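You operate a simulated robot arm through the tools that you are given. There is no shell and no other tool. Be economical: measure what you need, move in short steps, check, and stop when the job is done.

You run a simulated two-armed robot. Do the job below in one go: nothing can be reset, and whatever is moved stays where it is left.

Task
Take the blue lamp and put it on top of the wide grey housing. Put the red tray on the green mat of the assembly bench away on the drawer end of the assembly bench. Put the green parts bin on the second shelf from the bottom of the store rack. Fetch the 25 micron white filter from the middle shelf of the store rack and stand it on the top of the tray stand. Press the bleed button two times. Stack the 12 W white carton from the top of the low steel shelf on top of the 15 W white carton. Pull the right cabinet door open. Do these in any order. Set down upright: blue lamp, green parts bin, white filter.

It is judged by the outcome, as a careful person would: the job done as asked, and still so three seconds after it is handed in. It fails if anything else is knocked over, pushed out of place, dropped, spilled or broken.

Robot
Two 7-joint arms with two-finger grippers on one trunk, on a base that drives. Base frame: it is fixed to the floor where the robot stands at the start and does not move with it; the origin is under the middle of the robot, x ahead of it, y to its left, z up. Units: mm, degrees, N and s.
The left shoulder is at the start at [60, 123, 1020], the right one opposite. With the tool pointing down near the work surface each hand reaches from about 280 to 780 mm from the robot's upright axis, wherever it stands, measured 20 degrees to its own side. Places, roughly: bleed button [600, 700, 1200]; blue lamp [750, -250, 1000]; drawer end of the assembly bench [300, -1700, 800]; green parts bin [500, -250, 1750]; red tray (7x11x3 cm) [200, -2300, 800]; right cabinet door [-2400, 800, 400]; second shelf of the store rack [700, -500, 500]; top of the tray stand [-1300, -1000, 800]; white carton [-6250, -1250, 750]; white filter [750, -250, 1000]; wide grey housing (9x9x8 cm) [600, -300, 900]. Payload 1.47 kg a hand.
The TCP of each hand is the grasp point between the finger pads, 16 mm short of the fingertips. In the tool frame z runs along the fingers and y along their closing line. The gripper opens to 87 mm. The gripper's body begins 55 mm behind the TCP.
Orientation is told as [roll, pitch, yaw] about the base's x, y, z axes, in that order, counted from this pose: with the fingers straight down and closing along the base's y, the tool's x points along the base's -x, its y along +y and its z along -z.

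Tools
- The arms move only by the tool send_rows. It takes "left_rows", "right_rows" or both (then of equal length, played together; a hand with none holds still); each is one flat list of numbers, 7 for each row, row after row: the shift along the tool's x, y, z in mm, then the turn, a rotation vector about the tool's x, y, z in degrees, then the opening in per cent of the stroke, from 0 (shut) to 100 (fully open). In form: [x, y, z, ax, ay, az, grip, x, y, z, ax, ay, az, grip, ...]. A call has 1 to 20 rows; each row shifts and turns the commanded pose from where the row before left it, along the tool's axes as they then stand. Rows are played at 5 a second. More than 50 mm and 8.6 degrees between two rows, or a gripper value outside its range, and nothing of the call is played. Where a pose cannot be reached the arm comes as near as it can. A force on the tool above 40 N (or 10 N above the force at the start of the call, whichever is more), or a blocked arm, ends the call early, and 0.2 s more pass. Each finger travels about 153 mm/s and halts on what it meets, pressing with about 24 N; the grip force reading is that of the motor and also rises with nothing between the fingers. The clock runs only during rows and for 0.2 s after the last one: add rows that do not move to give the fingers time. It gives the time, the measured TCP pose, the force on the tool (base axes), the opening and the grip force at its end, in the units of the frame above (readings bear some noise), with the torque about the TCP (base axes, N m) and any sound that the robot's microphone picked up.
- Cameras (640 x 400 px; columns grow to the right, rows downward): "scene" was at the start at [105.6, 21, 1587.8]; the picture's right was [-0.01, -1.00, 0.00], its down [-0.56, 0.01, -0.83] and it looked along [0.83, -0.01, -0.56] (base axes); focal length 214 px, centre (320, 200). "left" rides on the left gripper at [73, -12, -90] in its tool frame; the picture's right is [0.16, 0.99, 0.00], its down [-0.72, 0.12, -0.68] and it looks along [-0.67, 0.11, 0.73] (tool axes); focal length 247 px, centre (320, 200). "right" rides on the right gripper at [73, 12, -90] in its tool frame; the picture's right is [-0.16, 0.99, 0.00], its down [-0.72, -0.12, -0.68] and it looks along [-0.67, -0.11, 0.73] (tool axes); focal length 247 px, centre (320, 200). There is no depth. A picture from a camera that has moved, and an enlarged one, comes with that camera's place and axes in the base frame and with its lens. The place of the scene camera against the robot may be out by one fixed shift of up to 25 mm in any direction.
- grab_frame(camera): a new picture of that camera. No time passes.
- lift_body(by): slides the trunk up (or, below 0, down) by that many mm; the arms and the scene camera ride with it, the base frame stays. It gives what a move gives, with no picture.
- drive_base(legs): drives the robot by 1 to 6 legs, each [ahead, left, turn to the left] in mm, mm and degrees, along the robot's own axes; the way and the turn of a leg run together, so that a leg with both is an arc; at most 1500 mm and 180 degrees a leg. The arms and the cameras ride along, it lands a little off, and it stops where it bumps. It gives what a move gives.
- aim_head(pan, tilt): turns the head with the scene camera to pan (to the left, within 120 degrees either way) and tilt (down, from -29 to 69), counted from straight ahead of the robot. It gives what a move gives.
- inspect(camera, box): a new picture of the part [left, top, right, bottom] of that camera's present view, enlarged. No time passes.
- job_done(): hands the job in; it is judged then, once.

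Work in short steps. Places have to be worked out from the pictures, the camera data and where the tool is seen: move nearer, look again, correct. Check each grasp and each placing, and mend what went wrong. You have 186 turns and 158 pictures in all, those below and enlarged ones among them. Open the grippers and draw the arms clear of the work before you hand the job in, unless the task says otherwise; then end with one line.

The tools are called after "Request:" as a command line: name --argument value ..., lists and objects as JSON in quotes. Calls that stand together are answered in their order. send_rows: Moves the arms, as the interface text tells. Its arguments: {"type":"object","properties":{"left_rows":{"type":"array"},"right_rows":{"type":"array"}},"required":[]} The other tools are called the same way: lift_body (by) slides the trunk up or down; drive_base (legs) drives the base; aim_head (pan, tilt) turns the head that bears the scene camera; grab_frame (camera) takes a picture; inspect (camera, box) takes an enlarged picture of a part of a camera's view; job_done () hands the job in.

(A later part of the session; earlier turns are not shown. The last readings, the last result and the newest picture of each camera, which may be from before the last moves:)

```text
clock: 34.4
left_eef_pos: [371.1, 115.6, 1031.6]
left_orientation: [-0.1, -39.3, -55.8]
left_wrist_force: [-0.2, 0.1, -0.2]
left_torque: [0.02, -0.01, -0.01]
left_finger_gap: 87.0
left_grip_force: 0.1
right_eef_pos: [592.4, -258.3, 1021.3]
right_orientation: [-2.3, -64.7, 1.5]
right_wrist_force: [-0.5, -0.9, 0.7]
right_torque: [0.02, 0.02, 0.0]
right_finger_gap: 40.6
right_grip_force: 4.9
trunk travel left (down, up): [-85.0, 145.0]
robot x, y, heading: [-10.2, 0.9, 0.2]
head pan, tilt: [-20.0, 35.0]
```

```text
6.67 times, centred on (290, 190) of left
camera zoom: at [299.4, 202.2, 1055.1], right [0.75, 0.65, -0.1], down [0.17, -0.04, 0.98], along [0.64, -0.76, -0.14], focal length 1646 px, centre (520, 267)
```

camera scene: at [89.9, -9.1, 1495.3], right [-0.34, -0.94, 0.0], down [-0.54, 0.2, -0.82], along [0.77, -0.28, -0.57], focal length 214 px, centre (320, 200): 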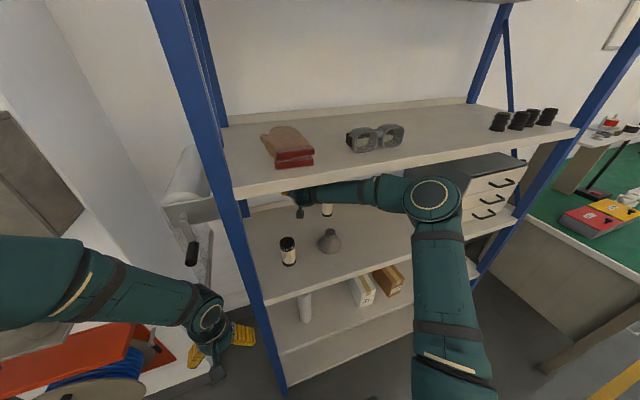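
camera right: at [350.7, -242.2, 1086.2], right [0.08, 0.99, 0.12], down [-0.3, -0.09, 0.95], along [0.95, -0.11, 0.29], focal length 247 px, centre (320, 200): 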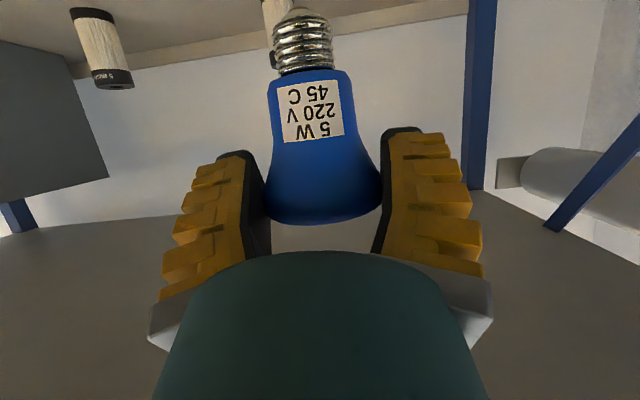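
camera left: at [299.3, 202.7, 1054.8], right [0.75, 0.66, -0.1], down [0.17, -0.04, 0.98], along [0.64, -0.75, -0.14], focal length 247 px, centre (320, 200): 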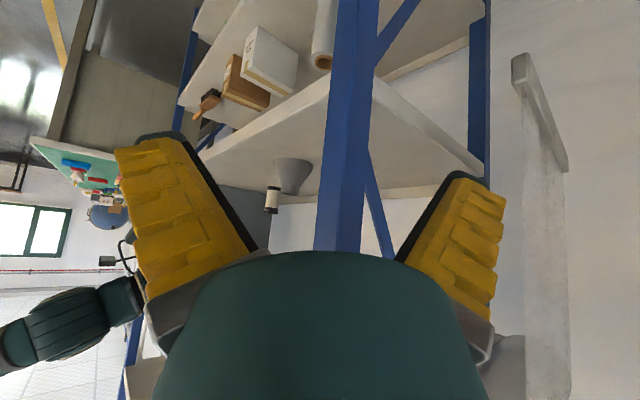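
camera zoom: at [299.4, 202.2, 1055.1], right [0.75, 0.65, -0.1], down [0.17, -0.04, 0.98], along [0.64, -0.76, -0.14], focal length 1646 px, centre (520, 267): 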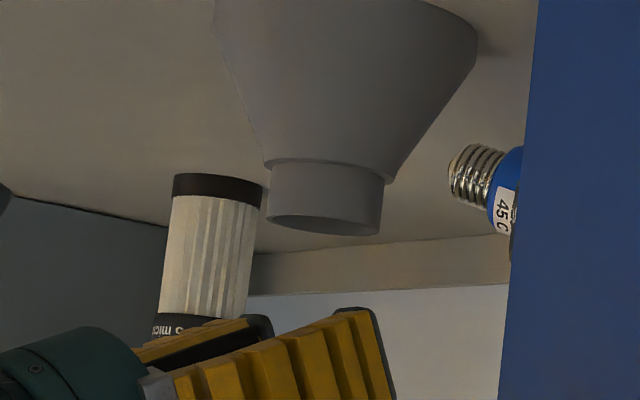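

The lamp slipped out of the grip and now lies on the shelf. I look at where it is before moving.

Request:
grab_frame --camera "scene"

Request:
grab_frame --camera "right"

Request:
grab_frame --camera "left"

```text
122 pictures are left
camera scene: at [90.6, -8.2, 1496.1], right [-0.34, -0.94, 0.0], down [-0.54, 0.19, -0.82], along [0.77, -0.28, -0.57], focal length 214 px, centre (320, 200)
```

scene: 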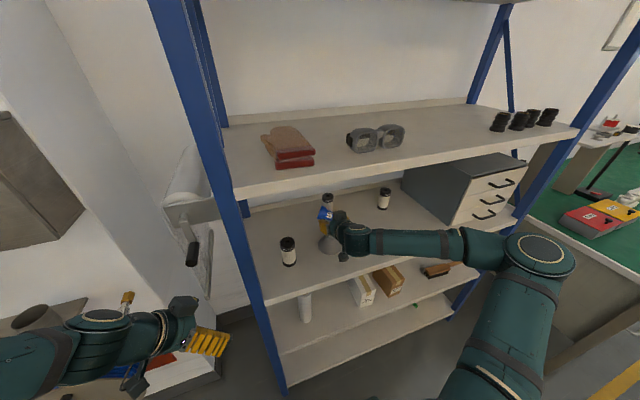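

```text
121 pictures are left
camera right: at [479.8, -245.6, 992.7], right [0.08, 0.99, 0.13], down [-0.31, -0.1, 0.95], along [0.95, -0.11, 0.29], focal length 247 px, centre (320, 200)
```

right: 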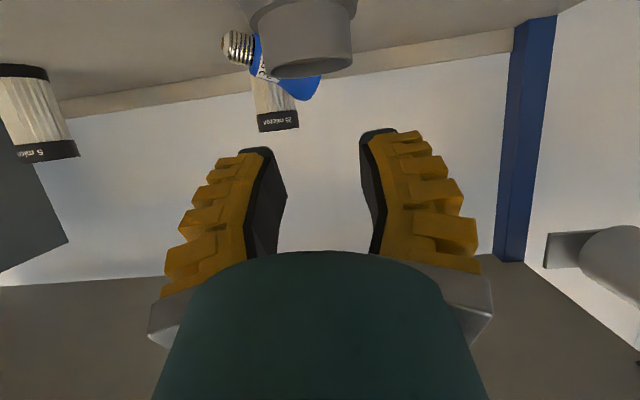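

```text
120 pictures are left
camera left: at [299.4, 202.2, 1055.1], right [0.75, 0.65, -0.1], down [0.17, -0.04, 0.98], along [0.64, -0.76, -0.14], focal length 247 px, centre (320, 200)
```

left: 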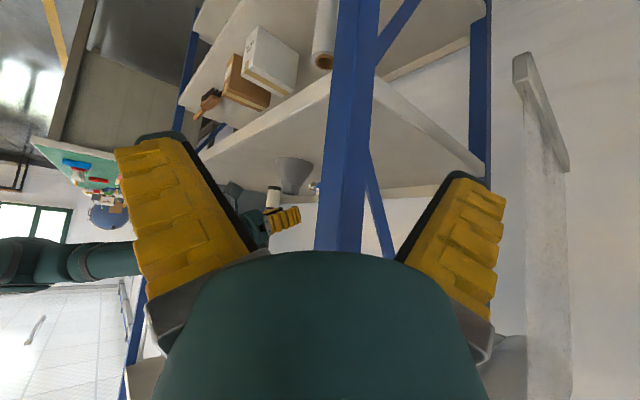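

The lamp lies behind the housing, near the 25 micron filter, which still stands. I raise the hand and back away for a clear look.

Request:
send_rows --right_rows '[-36, 0, -17, 0, 0, 0, 45, -20, 0, -10, 0, 0, 0, 60, 20, 0, -43, 0, 0, 0, 80, 20, 0, -43, 0, 0, 0, 100, 20, 0, -43, 0, 0, 0, 100]'

Request:
grab_frame --camera "right"

Request:
inspect --camera "scene" --box '[280, 180, 380, 255]'

```text
clock: 35.6
left_eef_pos: [371.5, 115.7, 1033.0]
left_orientation: [-0.2, -39.4, -55.8]
left_wrist_force: [-0.1, 0.4, -0.4]
left_torque: [0.01, 0.03, 0.01]
left_finger_gap: 86.7
left_grip_force: 0.1
right_eef_pos: [469.3, -265.3, 1091.8]
right_orientation: [-2.4, -64.7, 1.6]
right_wrist_force: [0.4, 0.8, 1.1]
right_torque: [0.0, 0.0, 0.03]
right_finger_gap: 87.1
right_grip_force: 0.0
right hand out of reach, approached as far as the arm can: row 5
trunk travel left (down, up): [-85.0, 145.0]
robot x, y, heading: [-7.6, -1.6, 0.4]
head pan, tilt: [-20.0, 35.0]
```

```text
119 pictures are left
camera right: at [357.3, -252.3, 1063.9], right [0.08, 0.99, 0.13], down [-0.31, -0.1, 0.95], along [0.95, -0.11, 0.29], focal length 247 px, centre (320, 200)
```

right: 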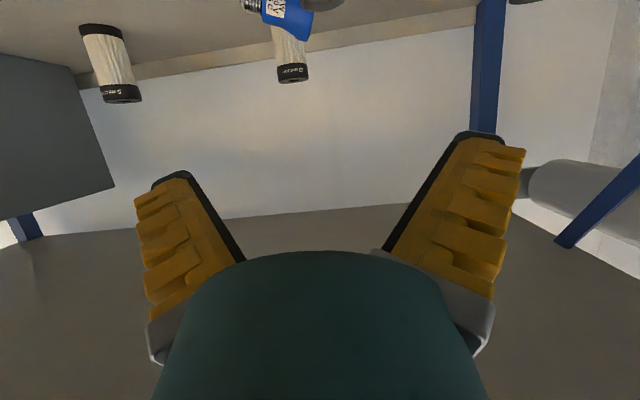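

```text
5.33 times, centred on (330, 218) of scene
camera zoom: at [89.7, -8.1, 1496.2], right [-0.34, -0.94, 0.0], down [-0.54, 0.19, -0.82], along [0.77, -0.28, -0.57], focal length 1144 px, centre (267, 107)
```

zoom: 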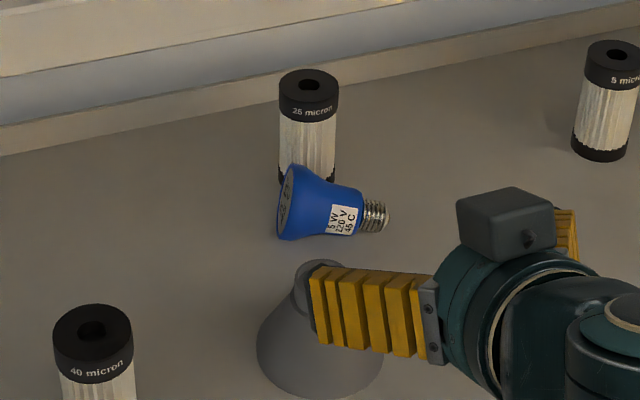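

The lamp lies at about x 670, screw end pointing right and toward me. I back the base off, turn the right hand straight down with yaw about +65° so its jaws straddle the lamp's axis, then inspect the housing top and lamp.

Request:
drive_base --legs '[[-170, 0, 0]]'

Request:
send_rows --right_rows '[0, 0, 0, 0, 8, 0, 100, 0, 0, 0, 0, 8, 0, 100, 0, 0, 0, 0, 8, 0, 100, 0, 0, 0, 0, 8, 0, 100, 0, 0, 0, 0, 8, 0, 100, 0, 0, 0, 0, 8, 0, 100, 0, 0, 0, 0, 8, 0, 100, 0, 0, 0, 0, 8, 0, 100, 0, 0, 0, 0, 0, -8, 100, 0, 0, 0, 0, 0, -8, 100, 0, 0, 0, 0, 0, -8, 100, 0, 0, 0, 0, 0, -8, 100, 0, 0, 0, 0, 0, -8, 100, 0, 0, 0, 0, 0, -8, 100, 0, 0, 0, 0, 0, -8, 100, 0, 0, 0, 0, 0, -8, 100]'

Request:
grab_frame --camera "scene"

Request:
grab_frame --camera "right"

```text
clock: 37.0
left_eef_pos: [198.1, 115.2, 1032.7]
left_orientation: [-0.1, -39.3, -55.7]
left_wrist_force: [-0.6, -0.2, 0.0]
left_torque: [0.04, 0.01, 0.01]
left_finger_gap: 87.2
left_grip_force: 0.1
right_eef_pos: [298.2, -264.5, 1091.4]
right_orientation: [-2.3, -64.7, 1.7]
right_wrist_force: [0.5, -1.4, 0.2]
right_torque: [0.0, -0.04, 0.0]
right_finger_gap: 86.6
right_grip_force: 0.0
trunk travel left (down, up): [-85.0, 145.0]
robot x, y, heading: [-181.4, -1.6, 0.5]
head pan, tilt: [-20.0, 35.0]
```

```text
clock: 40.5
left_eef_pos: [198.5, 115.8, 1032.8]
left_orientation: [-0.2, -39.3, -55.7]
left_wrist_force: [-0.5, 0.4, -0.5]
left_torque: [0.02, 0.01, -0.03]
left_finger_gap: 86.9
left_grip_force: 0.1
right_eef_pos: [298.6, -264.0, 1091.6]
right_orientation: [-0.8, 0.6, 63.8]
right_wrist_force: [-0.2, 0.9, 0.0]
right_torque: [-0.02, 0.01, -0.01]
right_finger_gap: 87.1
right_grip_force: 0.0
trunk travel left (down, up): [-85.0, 145.0]
robot x, y, heading: [-182.8, -2.3, 0.3]
head pan, tilt: [-20.0, 35.0]
```

```text
117 pictures are left
camera scene: at [-82.5, -8.5, 1496.1], right [-0.34, -0.94, 0.0], down [-0.54, 0.19, -0.82], along [0.77, -0.28, -0.57], focal length 214 px, centre (320, 200)
```

scene: 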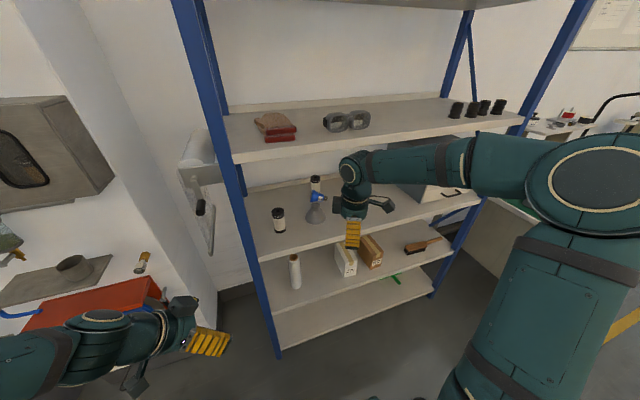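

```text
116 pictures are left
camera right: at [254.3, -322.5, 1181.3], right [-0.82, 0.58, -0.02], down [0.42, 0.61, 0.67], along [0.4, 0.54, -0.74], focal length 247 px, centre (320, 200)
```

right: 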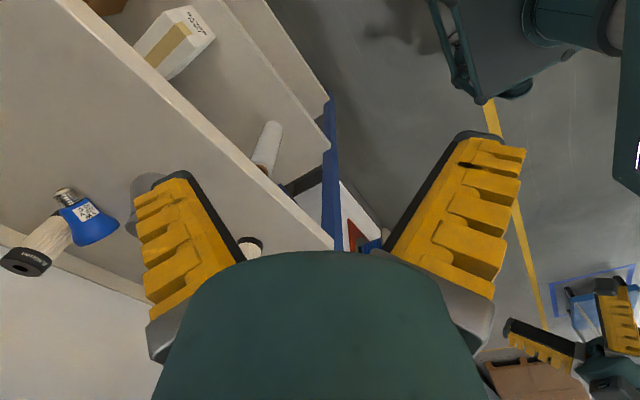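

The lamp's axis runs from head [721,-293] to screw tip [697,-351], with its head close to the filter. I lower the hand to z 976 and drive in along y -350, clear of the housing.

Request:
send_rows --right_rows '[0, 0, 40, 0, 0, 0, 100, 0, 0, 40, 0, 0, 0, 100, 0, 0, 35, 0, 0, 0, 100]'

Request:
drive_base --legs '[[60, -100, 0], [115, 0, 0]]'

Request:
grab_frame --camera "right"

Request:
grab_frame --camera "scene"

```text
clock: 41.2
left_eef_pos: [199.6, 115.4, 1032.4]
left_orientation: [-0.3, -39.2, -55.7]
left_wrist_force: [0.2, 0.0, 0.4]
left_torque: [-0.01, 0.02, 0.02]
left_finger_gap: 86.9
left_grip_force: 0.1
right_eef_pos: [300.3, -267.3, 975.4]
right_orientation: [-0.9, 0.6, 63.7]
right_wrist_force: [0.1, -0.3, -0.5]
right_torque: [0.04, 0.01, -0.02]
right_finger_gap: 86.8
right_grip_force: 0.0
trunk travel left (down, up): [-85.0, 145.0]
robot x, y, heading: [-183.5, -1.8, 0.4]
head pan, tilt: [-20.0, 35.0]
```

```text
clock: 43.6
left_eef_pos: [377.6, 17.7, 1031.2]
left_orientation: [-0.3, -39.2, -55.4]
left_wrist_force: [0.5, -0.1, -0.4]
left_torque: [-0.02, 0.02, -0.02]
left_finger_gap: 86.9
left_grip_force: 0.0
right_eef_pos: [477.8, -362.7, 975.9]
right_orientation: [-0.9, 0.7, 63.9]
right_wrist_force: [-0.7, -0.2, -0.7]
right_torque: [0.02, 0.01, 0.0]
right_finger_gap: 87.0
right_grip_force: 0.1
trunk travel left (down, up): [-85.0, 145.0]
robot x, y, heading: [0.4, -97.8, 0.6]
head pan, tilt: [-20.0, 35.0]
```

```text
115 pictures are left
camera right: at [434.0, -422.9, 1065.9], right [-0.82, 0.58, -0.02], down [0.42, 0.61, 0.67], along [0.4, 0.54, -0.74], focal length 247 px, centre (320, 200)
```

right: 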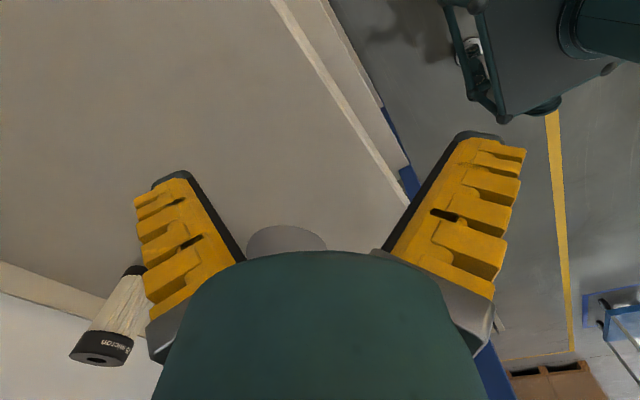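

```text
114 pictures are left
camera scene: at [97.1, -107.1, 1495.9], right [-0.33, -0.94, 0.0], down [-0.54, 0.19, -0.82], along [0.77, -0.27, -0.57], focal length 214 px, centre (320, 200)
```

scene: 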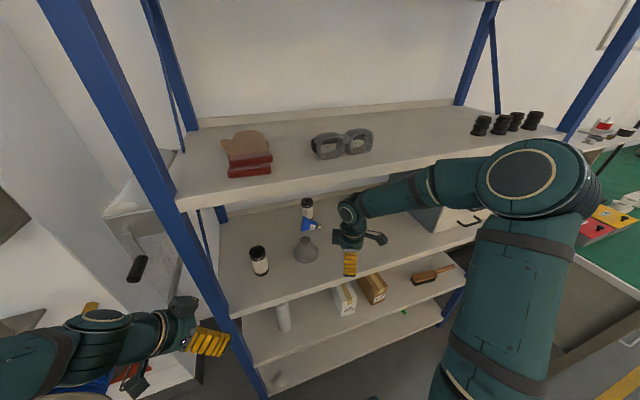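

The corridor is clear. I move the hand forward to x≈640 and look down at the lamp.

Request:
send_rows --right_rows '[-18.7, -35.5, 0, 0, 0, 0, 100, -18.7, -35.5, 0, 0, 0, 0, 100, -18.7, -35.5, 0, 0, 0, 0, 100, -18.7, -35.5, 0, 0, 0, 0, 100]'

Request:
grab_frame --camera "right"

Request:
inspect --camera "scene" --box '[260, 180, 380, 270]'

```text
clock: 44.8
left_eef_pos: [319.5, 15.0, 1034.7]
left_orientation: [0.0, -39.3, -56.2]
left_wrist_force: [0.1, -0.1, -0.3]
left_torque: [-0.03, 0.02, -0.01]
left_finger_gap: 87.1
left_grip_force: 0.2
right_eef_pos: [564.5, -372.4, 961.8]
right_orientation: [1.1, 1.6, 63.2]
right_wrist_force: [0.1, 0.2, 0.0]
right_torque: [0.03, -0.05, -0.02]
right_finger_gap: 87.0
right_grip_force: 0.0
trunk travel left (down, up): [-85.0, 145.0]
robot x, y, heading: [-59.1, -98.8, 0.0]
head pan, tilt: [-20.0, 35.0]
stopped in row 4 (right hand): the arm was blocked; the commanded pose is now the measured one
```

```text
113 pictures are left
camera right: at [523.5, -430.2, 1053.3], right [-0.81, 0.59, 0.01], down [0.45, 0.61, 0.66], along [0.38, 0.54, -0.75], focal length 247 px, centre (320, 200)
```

right: 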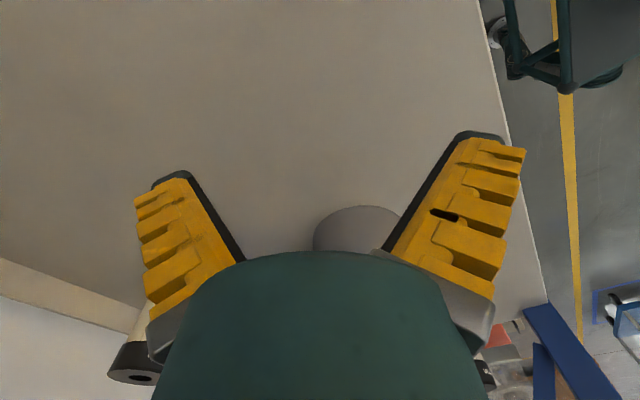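

```text
4.44 times, centred on (320, 225) of scene
camera zoom: at [35.0, -108.3, 1497.7], right [-0.34, -0.94, 0.0], down [-0.54, 0.2, -0.82], along [0.77, -0.28, -0.57], focal length 953 px, centre (320, 89)
```

zoom: 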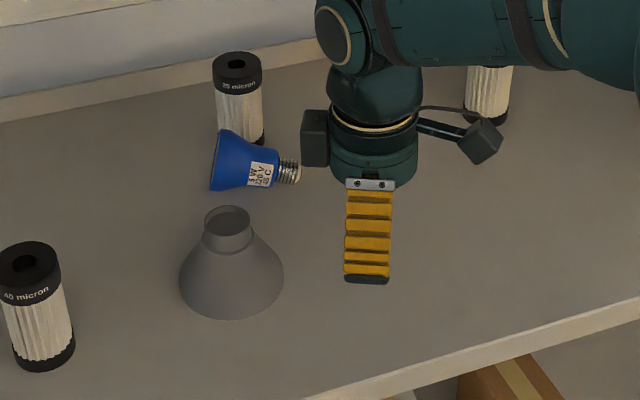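

The forearm met the shelf above and pushed the base back 60 mm. I back out, lower the trunk while keeping the hand height so the elbow drops, and look again.

Request:
drive_base --legs '[[-80, 0, 0]]'

Request:
send_rows --right_rows '[0, 0, -40, 0, 0, 0, 100, 0, 0, -40, 0, 0, 0, 100]'

Request:
lift_body --by -85

Request:
aim_head --pan -35 --tilt 20

Request:
grab_frame --camera "scene"

```text
clock: 45.9
left_eef_pos: [241.2, 16.0, 1033.5]
left_orientation: [-0.1, -39.3, -55.8]
left_wrist_force: [-0.7, -0.2, -0.2]
left_torque: [0.0, -0.01, -0.01]
left_finger_gap: 87.0
left_grip_force: 0.0
right_eef_pos: [491.0, -367.3, 963.9]
right_orientation: [0.5, 1.4, 63.5]
right_wrist_force: [0.0, -0.5, 0.2]
right_torque: [-0.03, -0.03, -0.04]
right_finger_gap: 87.0
right_grip_force: 0.0
trunk travel left (down, up): [-85.0, 145.0]
robot x, y, heading: [-141.5, -101.9, 0.3]
head pan, tilt: [-20.0, 35.0]
```

```text
clock: 46.7
left_eef_pos: [240.3, 13.8, 1032.6]
left_orientation: [-0.2, -39.1, -55.9]
left_wrist_force: [1.0, 0.2, 0.3]
left_torque: [0.02, 0.04, 0.0]
left_finger_gap: 87.2
left_grip_force: 0.1
right_eef_pos: [477.6, -367.0, 1012.7]
right_orientation: [4.8, 3.3, 64.0]
right_wrist_force: [-0.7, 0.1, 0.1]
right_torque: [-0.01, 0.0, 0.01]
right_finger_gap: 87.0
right_grip_force: 0.1
trunk travel left (down, up): [-85.0, 145.0]
robot x, y, heading: [-141.5, -99.5, 0.2]
head pan, tilt: [-20.0, 35.0]
stopped in row 2 (right hand): the arm was blocked; the commanded pose is now the measured one
```

```text
clock: 47.9
left_eef_pos: [239.3, 16.1, 947.4]
left_orientation: [-0.1, -39.2, -55.9]
left_wrist_force: [-0.8, -0.1, -0.8]
left_torque: [-0.01, -0.01, 0.0]
left_finger_gap: 87.0
left_grip_force: 0.1
right_eef_pos: [479.4, -363.6, 932.1]
right_orientation: [4.1, 3.1, 64.3]
right_wrist_force: [-1.0, 0.0, -0.4]
right_torque: [0.0, 0.02, -0.01]
right_finger_gap: 87.1
right_grip_force: 0.0
trunk travel left (down, up): [0.0, 230.0]
robot x, y, heading: [-144.1, -95.8, 0.3]
head pan, tilt: [-20.0, 35.0]
```

```text
clock: 48.7
left_eef_pos: [240.8, 16.1, 947.8]
left_orientation: [-0.2, -39.2, -55.8]
left_wrist_force: [-0.4, 0.6, 0.1]
left_torque: [0.0, -0.02, -0.02]
left_finger_gap: 87.2
left_grip_force: 0.0
right_eef_pos: [478.7, -365.1, 931.1]
right_orientation: [4.1, 3.1, 64.3]
right_wrist_force: [-0.6, 0.4, 0.2]
right_torque: [0.0, 0.03, -0.02]
right_finger_gap: 87.1
right_grip_force: 0.0
trunk travel left (down, up): [0.0, 230.0]
robot x, y, heading: [-139.9, -99.1, 0.2]
head pan, tilt: [-35.0, 20.0]
```

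```text
111 pictures are left
camera scene: at [-48.7, -130.8, 1434.9], right [-0.57, -0.82, 0.0], down [-0.28, 0.2, -0.94], along [0.77, -0.54, -0.34], focal length 214 px, centre (320, 200)
```

scene: 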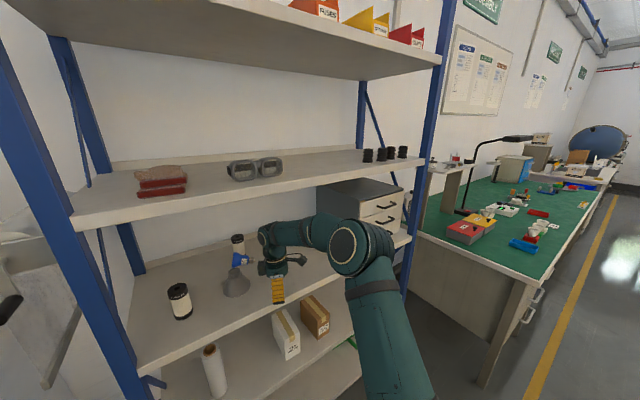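

Now the arm lies below the upper shelf, but its elbow sticks out right. I move the base left 130 so the arm can reach more straight, then swing the hand right to y≈-355 and up to z≈965.

Request:
drive_base --legs '[[-60, 0, 0], [0, 150, 0]]'

Request:
send_rows --right_rows '[0, 0, 0, -3, -3, 0, 100, 32, -15, -10, 0, 0, 0, 100, 32, -15, -10, 0, 0, 0, 100, 32, -15, -10, 0, 0, 0, 100, 32, -15, -5, 0, 0, 0, 100]'

Request:
grab_frame --camera "scene"

```text
clock: 51.2
left_eef_pos: [179.3, 166.6, 947.1]
left_orientation: [-0.2, -39.3, -55.6]
left_wrist_force: [0.5, -0.7, 0.1]
left_torque: [-0.01, -0.02, 0.02]
left_finger_gap: 87.2
left_grip_force: 0.0
right_eef_pos: [420.7, -211.9, 930.9]
right_orientation: [4.1, 3.0, 64.4]
right_wrist_force: [-0.1, 0.0, 0.1]
right_torque: [-0.01, 0.0, -0.03]
right_finger_gap: 86.9
right_grip_force: 0.1
trunk travel left (down, up): [0.0, 230.0]
robot x, y, heading: [-201.4, 50.7, 0.1]
head pan, tilt: [-35.0, 20.0]
```

```text
clock: 52.4
left_eef_pos: [178.8, 165.3, 948.3]
left_orientation: [-0.2, -39.2, -55.7]
left_wrist_force: [-0.6, 0.1, -0.3]
left_torque: [-0.04, 0.01, -0.02]
left_finger_gap: 87.1
left_grip_force: 0.1
right_eef_pos: [423.0, -354.1, 957.8]
right_orientation: [7.0, 0.1, 64.2]
right_wrist_force: [-0.4, 0.5, 0.1]
right_torque: [-0.01, -0.03, -0.02]
right_finger_gap: 87.1
right_grip_force: 0.2
trunk travel left (down, up): [0.0, 230.0]
robot x, y, heading: [-203.2, 51.5, 0.3]
head pan, tilt: [-35.0, 20.0]
```

```text
110 pictures are left
camera scene: at [-108.0, 19.0, 1434.9], right [-0.57, -0.82, 0.0], down [-0.28, 0.2, -0.94], along [0.77, -0.54, -0.34], focal length 214 px, centre (320, 200)
```

scene: 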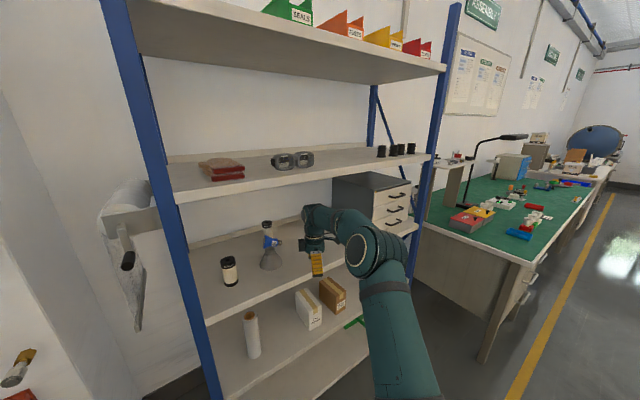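

The elbow now trails at about y -400, clear of the drawers. I drive ahead 200 with the hand at z 958.

Request:
drive_base --legs '[[200, 0, 0]]'

Request:
grab_frame --camera "right"

Request:
grab_frame --camera "scene"

```text
clock: 54.0
left_eef_pos: [382.0, 167.6, 946.8]
left_orientation: [-0.2, -39.2, -55.7]
left_wrist_force: [0.9, -0.4, -0.4]
left_torque: [-0.01, 0.0, -0.02]
left_finger_gap: 86.9
left_grip_force: 0.2
right_eef_pos: [625.7, -352.7, 958.5]
right_orientation: [7.2, 0.0, 64.1]
right_wrist_force: [0.1, -0.1, -0.4]
right_torque: [0.05, 0.04, 0.04]
right_finger_gap: 87.2
right_grip_force: 0.0
trunk travel left (down, up): [0.0, 230.0]
robot x, y, heading: [-3.4, 50.7, 0.3]
head pan, tilt: [-35.0, 20.0]
```

```text
109 pictures are left
camera right: at [592.2, -417.4, 1048.0], right [-0.81, 0.57, 0.12], down [0.5, 0.57, 0.66], along [0.31, 0.6, -0.74], focal length 247 px, centre (320, 200)
```

right: 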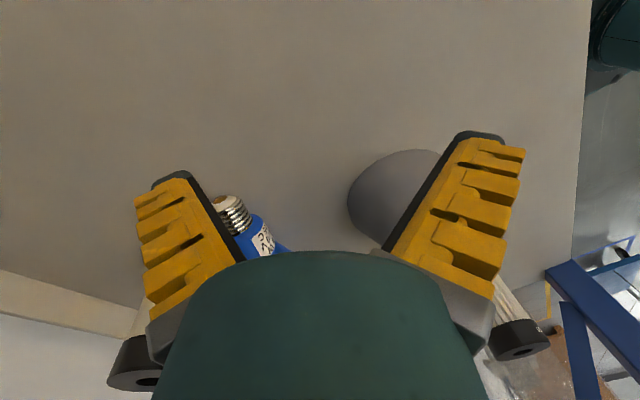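

```text
108 pictures are left
camera scene: at [94.5, 20.5, 1434.8], right [-0.57, -0.82, 0.0], down [-0.28, 0.19, -0.94], along [0.77, -0.54, -0.34], focal length 214 px, centre (320, 200)
```

scene: 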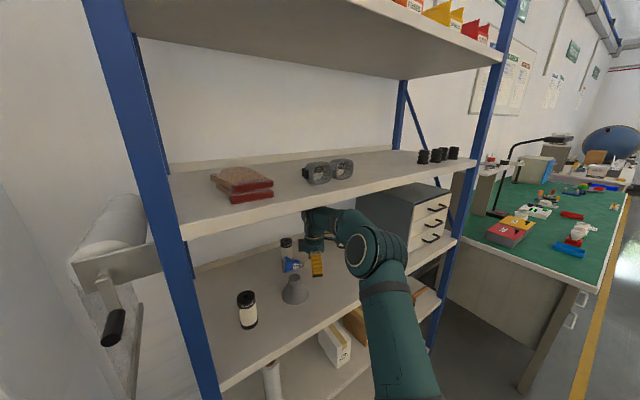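

The screw tip is near [702,-352, 915]. I straighten the hand, move over the screw end, and look before lowering.

Request:
send_rows --right_rows '[0, 0, 0, 7, 0, 0, 100, -20, -32, 0, 0, 0, -3, 100, -20, -31, 0, 0, 0, -2, 100, 0, 0, 0, 0, 0, 0, 100]'

Request:
grab_frame --camera "right"

```text
clock: 55.0
left_eef_pos: [380.1, 167.5, 947.6]
left_orientation: [-0.1, -39.3, -55.8]
left_wrist_force: [0.2, 0.6, 0.1]
left_torque: [0.05, 0.01, -0.05]
left_finger_gap: 87.2
left_grip_force: 0.0
right_eef_pos: [698.0, -343.0, 956.3]
right_orientation: [0.0, 0.1, 69.2]
right_wrist_force: [-1.0, 0.6, 0.4]
right_torque: [0.02, 0.0, 0.01]
right_finger_gap: 87.0
right_grip_force: 0.0
trunk travel left (down, up): [0.0, 230.0]
robot x, y, heading: [-3.7, 53.8, 0.1]
head pan, tilt: [-35.0, 20.0]
```

```text
107 pictures are left
camera right: at [662.2, -407.0, 1046.2], right [-0.87, 0.5, 0.0], down [0.37, 0.64, 0.68], along [0.34, 0.59, -0.73], focal length 247 px, centre (320, 200)
```

right: 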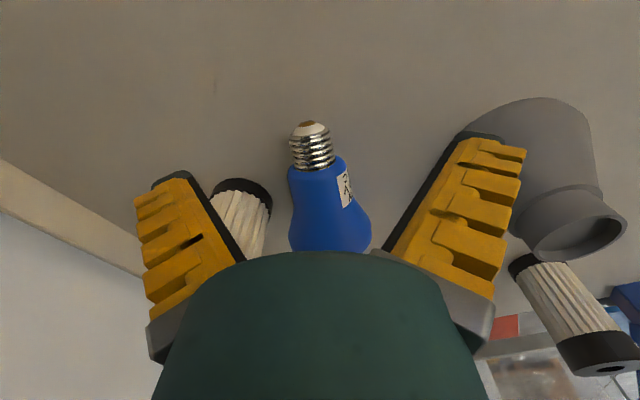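

A clear view: the neck lies right under the TCP and the filter base sits at about [785,-327]. I shift 24 mm along the axis to the blue neck, lean slightly away from the filter, part-close to 66 % and lower.

Request:
send_rows --right_rows '[-12, -2, 0, 4, 0, 0, 80, -12, -2, 0, 4, 0, 0, 66, 0, 0, 12, 0, 0, 0, 66, 0, 0, 10, 0, 0, 0, 66, 0, 0, 0, 0, 0, 0, 66]'

Request:
grab_frame --camera "right"

```text
clock: 56.2
left_eef_pos: [380.4, 169.1, 946.9]
left_orientation: [-0.2, -39.2, -55.7]
left_wrist_force: [-0.3, 0.0, 0.6]
left_torque: [0.01, -0.02, -0.02]
left_finger_gap: 86.8
left_grip_force: 0.1
right_eef_pos: [714.1, -322.4, 936.6]
right_orientation: [-7.9, 0.2, 69.1]
right_wrist_force: [0.5, -0.3, -0.1]
right_torque: [0.0, 0.01, -0.01]
right_finger_gap: 62.1
right_grip_force: 3.0
trunk travel left (down, up): [0.0, 230.0]
robot x, y, heading: [2.8, 50.6, 0.5]
head pan, tilt: [-35.0, 20.0]
```

```text
106 pictures are left
camera right: at [665.0, -382.0, 1022.8], right [-0.86, 0.5, -0.14], down [0.28, 0.67, 0.69], along [0.43, 0.55, -0.71], focal length 247 px, centre (320, 200)
```

right: 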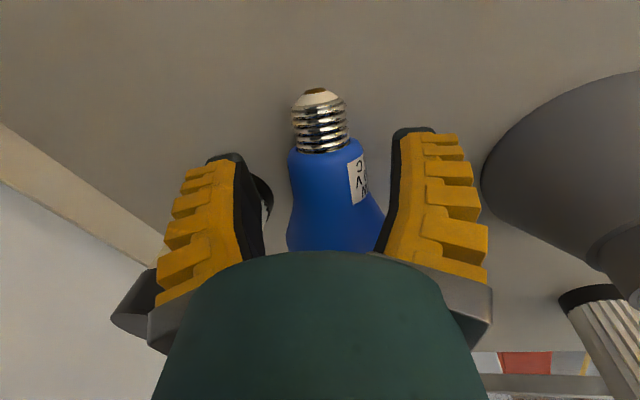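

The lamp sits about 4 mm toward the near finger. I centre, lower 10 mm more and close.

Request:
send_rows --right_rows '[0, 4, 0, 0, 0, 0, 72, 0, 0, 6, 0, 0, 0, 72, 0, 0, 5, 0, 0, 0, 66, 0, 0, 0, 0, 0, 0, 50, 0, 0, 0, 0, 0, 0, 35, 0, 0, 0, 0, 0, 0, 25, 0, 0, 0, 0, 0, 0, 25]'

Request:
grab_frame --camera "right"

```text
clock: 57.8
left_eef_pos: [381.5, 167.9, 947.9]
left_orientation: [-0.2, -39.3, -55.8]
left_wrist_force: [0.0, -0.2, 0.0]
left_torque: [-0.04, 0.0, -0.03]
left_finger_gap: 87.1
left_grip_force: 0.0
right_eef_pos: [710.3, -320.7, 926.1]
right_orientation: [-7.9, 0.2, 69.1]
right_wrist_force: [-1.2, 1.3, 0.8]
right_torque: [0.09, 0.0, 0.01]
right_finger_gap: 34.7
right_grip_force: 24.2
trunk travel left (down, up): [0.0, 230.0]
robot x, y, heading: [0.2, 50.9, 0.3]
head pan, tilt: [-35.0, 20.0]
```

```text
105 pictures are left
camera right: at [662.4, -380.4, 1012.6], right [-0.86, 0.5, -0.14], down [0.28, 0.67, 0.69], along [0.43, 0.55, -0.71], focal length 247 px, centre (320, 200)
```

right: 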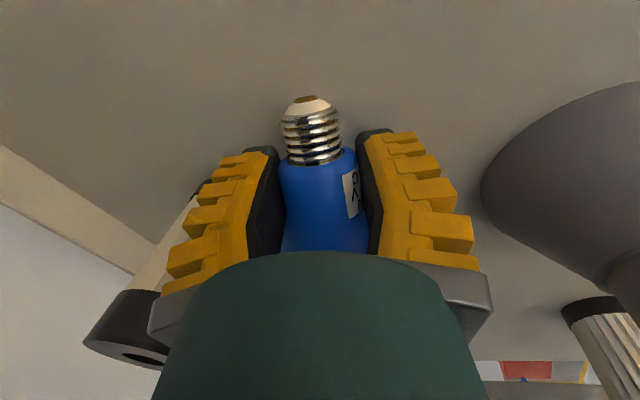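

Firm on the blue neck with the cap free. I lift 55 mm, draw away from the filter, and check.

Request:
send_rows --right_rows '[0, 0, -20, 0, 0, 0, 25, 0, 0, -35, 0, 0, 0, 25, 22, 15, 0, 0, 0, 0, 25, 22, 15, 0, 0, 0, 0, 25, 21, 15, 0, 0, 0, 0, 25]'

Request:
grab_frame --camera "right"

Request:
inspect --camera "scene" --box '[210, 190, 370, 310]'

```text
clock: 59.0
left_eef_pos: [381.2, 167.5, 949.3]
left_orientation: [-0.2, -39.2, -55.7]
left_wrist_force: [-0.1, 0.5, 0.6]
left_torque: [0.0, -0.02, -0.02]
left_finger_gap: 87.2
left_grip_force: 0.0
right_eef_pos: [637.9, -362.5, 972.9]
right_orientation: [-7.9, 0.1, 69.2]
right_wrist_force: [0.0, -0.1, -0.1]
right_torque: [-0.03, -0.02, 0.0]
right_finger_gap: 33.5
right_grip_force: 24.0
trunk travel left (down, up): [0.0, 230.0]
robot x, y, heading: [-3.6, 50.4, 0.3]
head pan, tilt: [-35.0, 20.0]
```

```text
104 pictures are left
camera right: at [589.0, -421.8, 1059.1], right [-0.86, 0.5, -0.14], down [0.28, 0.67, 0.69], along [0.43, 0.55, -0.71], focal length 247 px, centre (320, 200)
```

right: 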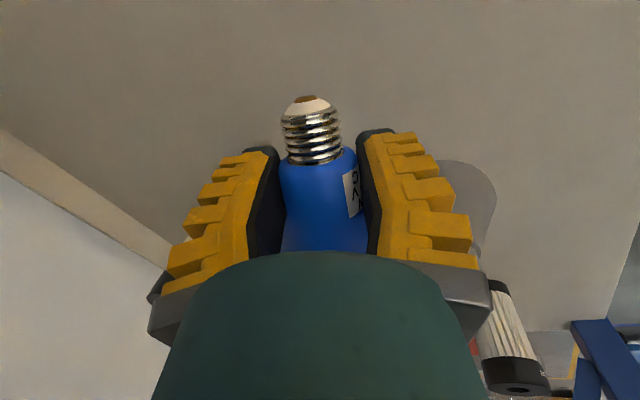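

```text
3.33 times, centred on (290, 250) of scene
camera zoom: at [93.0, 20.2, 1435.0], right [-0.57, -0.82, 0.0], down [-0.28, 0.19, -0.94], along [0.77, -0.53, -0.34], focal length 715 px, centre (420, 33)
```

zoom: 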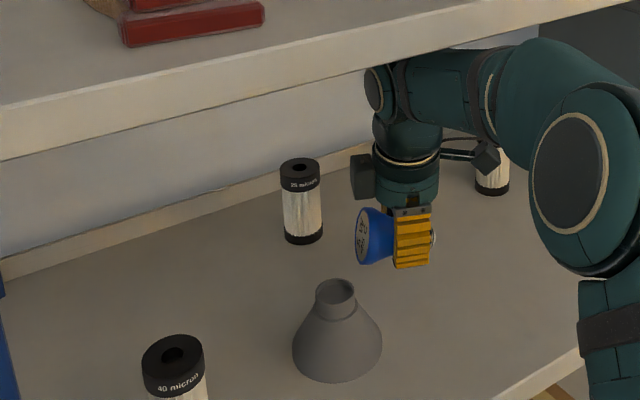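

I level the roll, then rotate the lamp upright (about the jaw axis) in steps while rising 64 mm.

Request:
send_rows --right_rows '[0, 0, 0, -8, 0, 0, 25, 0, 0, 0, 0, -8, 0, 25, 0, 0, 0, 0, -8, 0, 25, 0, 0, 0, 0, -8, 0, 25, -3.2, 0, -7.3, 0, -8, 0, 25, -4.2, 0, -6.8, 0, -8, 0, 25, -5.1, 0, -6.1, 0, -8, 0, 25, -6, 0, -5.4, 0, -8, 0, 25, -6.6, 0, -4.5, 0, -8, 0, 25, -7.2, 0, -3.5, 0, -8, 0, 25, -7.6, 0, -2.5, 0, -6, 0, 25, -7.9, 0, -1.4, 0, 0, 0, 25]'

Request:
grab_frame --camera "right"

Request:
grab_frame --camera "scene"

```text
clock: 61.6
left_eef_pos: [381.6, 167.9, 946.8]
left_orientation: [-0.2, -39.2, -55.7]
left_wrist_force: [-0.2, -0.6, -0.1]
left_torque: [0.04, -0.02, -0.01]
left_finger_gap: 87.1
left_grip_force: 0.0
right_eef_pos: [637.2, -362.9, 1038.7]
right_orientation: [0.4, -78.1, 68.9]
right_wrist_force: [0.0, -1.1, -1.3]
right_torque: [0.02, -0.03, 0.02]
right_finger_gap: 33.5
right_grip_force: 24.3
trunk travel left (down, up): [0.0, 230.0]
robot x, y, heading: [-1.6, 50.7, 0.4]
head pan, tilt: [-35.0, 20.0]
```

```text
102 pictures are left
camera right: at [590.3, -455.0, 985.6], right [-0.91, 0.38, 0.16], down [-0.07, -0.52, 0.85], along [0.41, 0.76, 0.5], focal length 247 px, centre (320, 200)
```

right: 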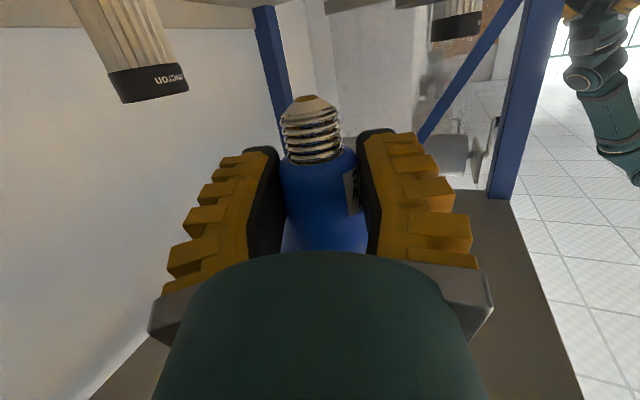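

```text
101 pictures are left
camera scene: at [93.4, 20.7, 1435.0], right [-0.57, -0.82, 0.0], down [-0.28, 0.19, -0.94], along [0.77, -0.54, -0.34], focal length 214 px, centre (320, 200)
```

scene: 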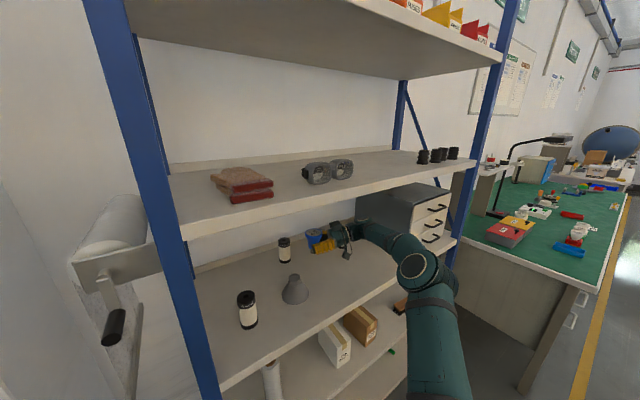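

The lamp is upright-ish. I zoom to check tilt, housing top and positions.

Request:
inspect --camera "scene" --box '[260, 215, 360, 315]'

```text
4.00 times, centred on (310, 265) of scene
camera zoom: at [93.4, 20.7, 1435.0], right [-0.57, -0.82, 0.0], down [-0.28, 0.19, -0.94], along [0.77, -0.54, -0.34], focal length 858 px, centre (360, -60)
```

zoom: 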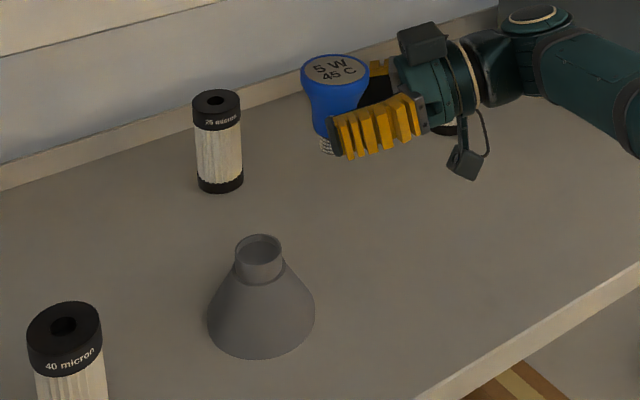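

The lamp's tip leans about 7° toward me in the grip. I move it to roughly above the socket at height, correct the lean by turning about the tool axis, and check from the left camera.

Request:
send_rows --right_rows '[-6, 26, 28.3, 0, 0, 0, 25, -6, 26, 28.3, 0, 0, 0, 25, -6, 26, 28.3, 0, 0, 0, 25, 0, 0, 0, 0, 0, -7, 25, 0, 0, 0, 0, 0, 0, 25]'

Request:
inspect --camera "left" --box '[150, 50, 390, 250]'

Request:
inspect --camera "scene" --box '[255, 225, 345, 305]'

```text
clock: 62.8
left_eef_pos: [380.7, 167.6, 947.9]
left_orientation: [-0.3, -39.2, -55.8]
left_wrist_force: [-0.4, 0.1, 0.3]
left_torque: [0.0, 0.03, 0.01]
left_finger_gap: 86.8
left_grip_force: 0.1
right_eef_pos: [597.0, -255.1, 1037.2]
right_orientation: [-29.5, -76.1, 99.4]
right_wrist_force: [-0.7, -0.6, -0.6]
right_torque: [0.01, -0.01, 0.0]
right_finger_gap: 33.2
right_grip_force: 24.0
trunk travel left (down, up): [0.0, 230.0]
robot x, y, heading: [-2.4, 51.1, 0.3]
head pan, tilt: [-35.0, 20.0]
```

```text
2.00 times, centred on (270, 150) of left
camera zoom: at [308.0, 254.8, 970.0], right [0.75, 0.66, -0.1], down [0.17, -0.04, 0.98], along [0.64, -0.75, -0.14], focal length 494 px, centre (420, 300)
```

zoom: 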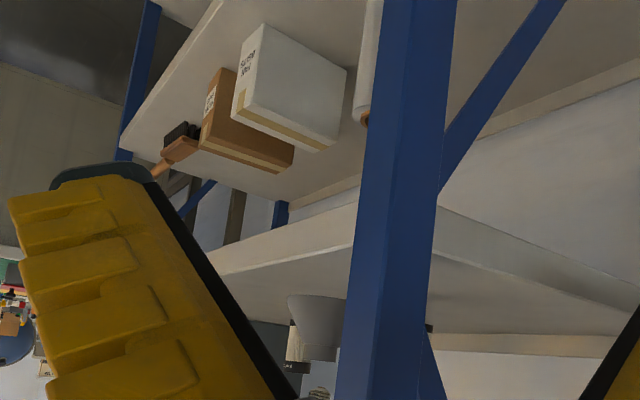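

```text
5.00 times, centred on (300, 265) of scene
camera zoom: at [93.4, 20.6, 1434.9], right [-0.57, -0.82, 0.0], down [-0.28, 0.19, -0.94], along [0.77, -0.54, -0.34], focal length 1072 px, centre (420, -125)
```

zoom: 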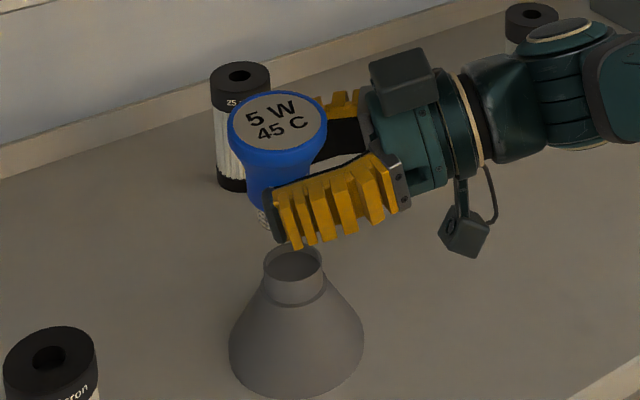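

The left camera's view is blocked by the post; I move the left hand up and right a bit for a side view.

Request:
send_rows --left_rows '[-28, -13, -14, 0, 0, 0, 100, -28, -13, -14, 0, 0, 0, 100, -27, -12, -14, 0, 0, 0, 100]'

Request:
inspect --camera "left" --box '[230, 130, 350, 230]'

```text
clock: 63.6
left_eef_pos: [370.3, 116.0, 1033.4]
left_orientation: [-0.2, -39.2, -55.8]
left_wrist_force: [-0.7, -0.2, 0.1]
left_torque: [0.01, 0.03, -0.03]
left_finger_gap: 87.0
left_grip_force: 0.1
right_eef_pos: [597.5, -254.7, 1037.2]
right_orientation: [-29.4, -76.1, 99.3]
right_wrist_force: [0.0, 0.3, -0.7]
right_torque: [0.01, -0.01, 0.02]
right_finger_gap: 33.2
right_grip_force: 23.8
trunk travel left (down, up): [0.0, 230.0]
robot x, y, heading: [-1.2, 53.6, 0.4]
head pan, tilt: [-35.0, 20.0]
```

```text
4.00 times, centred on (290, 180) of left
camera zoom: at [297.3, 203.7, 1056.3], right [0.75, 0.66, -0.1], down [0.17, -0.04, 0.98], along [0.64, -0.75, -0.14], focal length 988 px, centre (440, 280)
```

zoom: 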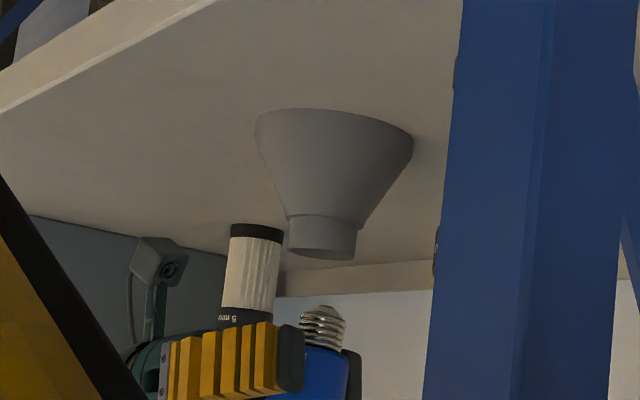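

The tip is about 6–8 mm too far forward. I shift -7 in x, -1 in y and lower 15, then re-measure both views.

Request:
send_rows --right_rows '[0, 0, 0, 0, 0, 0, 25]'

Request:
grab_frame --camera "right"

```text
clock: 64.0
left_eef_pos: [370.5, 116.3, 1032.8]
left_orientation: [-0.2, -39.2, -55.6]
left_wrist_force: [-0.5, 0.6, 0.3]
left_torque: [0.0, 0.01, -0.01]
left_finger_gap: 87.1
left_grip_force: 0.1
right_eef_pos: [596.6, -255.1, 1036.7]
right_orientation: [-29.3, -76.1, 99.1]
right_wrist_force: [0.1, -0.1, -0.7]
right_torque: [0.0, -0.02, 0.02]
right_finger_gap: 33.4
right_grip_force: 23.9
trunk travel left (down, up): [0.0, 230.0]
robot x, y, heading: [-0.7, 51.9, 0.1]
head pan, tilt: [-35.0, 20.0]
```

```text
96 pictures are left
camera right: at [557.5, -350.2, 983.5], right [-0.93, 0.36, 0.04], down [-0.16, -0.49, 0.86], along [0.33, 0.79, 0.51], focal length 247 px, centre (320, 200)
```

right: 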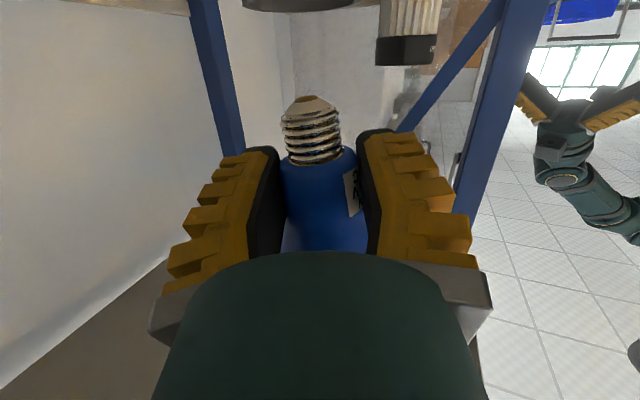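

The right camera sees the neck nearly in line (about 2 mm off). I correct (-4,-2.5), lower 15 mm and check.

Request:
send_rows --right_rows '[7.5, 2.4, -0.3, 0, 0, 0, 25, 7.5, 2.3, -0.3, 0, 0, 0, 25, 0, 0, 0, 0, 0, 0, 25]'

Request:
inspect --camera "left" --box '[250, 160, 330, 220]'

Request:
inspect --camera "right" --box '[220, 0, 400, 200]'

```text
clock: 64.8
left_eef_pos: [371.2, 116.6, 1033.5]
left_orientation: [-0.2, -39.2, -55.7]
left_wrist_force: [0.3, 0.5, -0.5]
left_torque: [0.0, 0.03, 0.01]
left_finger_gap: 86.9
left_grip_force: 0.1
right_eef_pos: [592.9, -256.3, 1022.6]
right_orientation: [-29.4, -76.0, 99.3]
right_wrist_force: [0.3, -0.4, 0.1]
right_torque: [-0.02, -0.01, 0.01]
right_finger_gap: 33.4
right_grip_force: 24.0
trunk travel left (down, up): [0.0, 230.0]
robot x, y, heading: [-0.0, 54.2, 0.4]
head pan, tilt: [-35.0, 20.0]
```

```text
6.67 times, centred on (290, 190) of left
camera zoom: at [297.5, 203.9, 1056.0], right [0.75, 0.66, -0.1], down [0.17, -0.04, 0.98], along [0.64, -0.75, -0.14], focal length 1646 px, centre (520, 267)
```

zoom: 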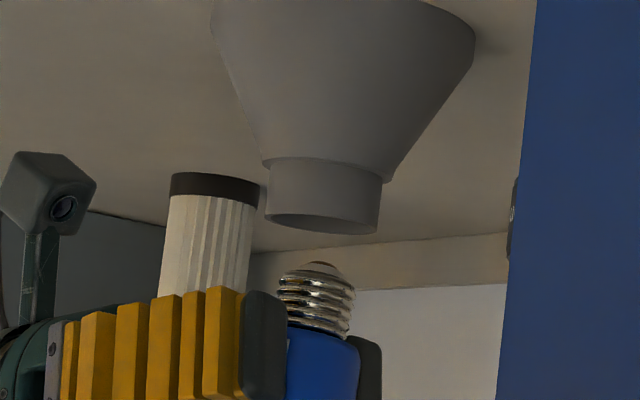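

```text
2.00 times, centred on (310, 100) of right
camera zoom: at [553.6, -352.5, 968.2], right [-0.93, 0.36, 0.04], down [-0.16, -0.49, 0.86], along [0.33, 0.79, 0.51], focal length 494 px, centre (340, 400)
```

zoom: 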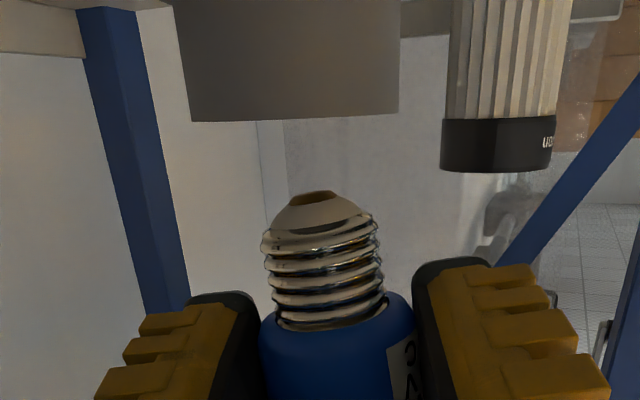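

The lamp leans ~4° in the right view, which explains its ~3 mm offset. I turn -4° about the tool axis, nudge (-1,-2.4) and lower 12.

Request:
send_rows --right_rows '[0, 0, 0, 0, 0, -4, 25, 6, 0.8, 0, 0, 0, 0, 25, 6, 0.8, 0, 0, 0, 0, 25, 0, 0, 0, 0, 0, 0, 25]'

Request:
inspect --camera "left" --box '[250, 160, 330, 220]'

Request:
inspect --camera "right" --box '[220, 0, 400, 200]'

```text
clock: 65.8
left_eef_pos: [370.9, 116.0, 1034.6]
left_orientation: [-0.1, -39.2, -55.7]
left_wrist_force: [0.2, 0.1, 0.1]
left_torque: [-0.01, -0.02, -0.03]
left_finger_gap: 87.0
left_grip_force: 0.0
right_eef_pos: [593.3, -260.2, 1010.5]
right_orientation: [-41.5, -73.8, 111.7]
right_wrist_force: [0.2, -0.4, -0.8]
right_torque: [0.0, 0.04, 0.01]
right_finger_gap: 33.4
right_grip_force: 23.8
trunk travel left (down, up): [0.0, 230.0]
robot x, y, heading: [0.9, 52.1, 0.4]
head pan, tilt: [-35.0, 20.0]
```

```text
6.67 times, centred on (290, 190) of left
camera zoom: at [297.5, 203.9, 1056.0], right [0.75, 0.66, -0.1], down [0.17, -0.04, 0.98], along [0.64, -0.75, -0.14], focal length 1646 px, centre (520, 267)
```

zoom: 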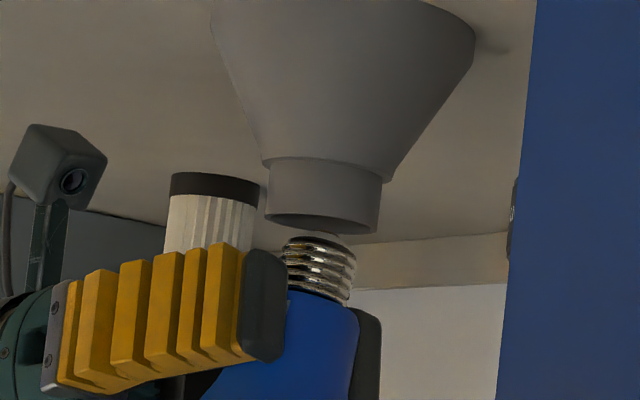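

```text
2.00 times, centred on (310, 100) of right
camera zoom: at [558.0, -356.7, 956.9], right [-0.94, 0.35, -0.03], down [-0.2, -0.47, 0.86], along [0.29, 0.81, 0.51], focal length 494 px, centre (340, 400)
```

zoom: 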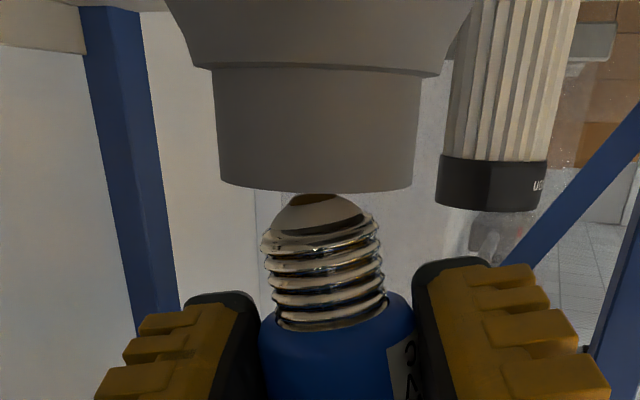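

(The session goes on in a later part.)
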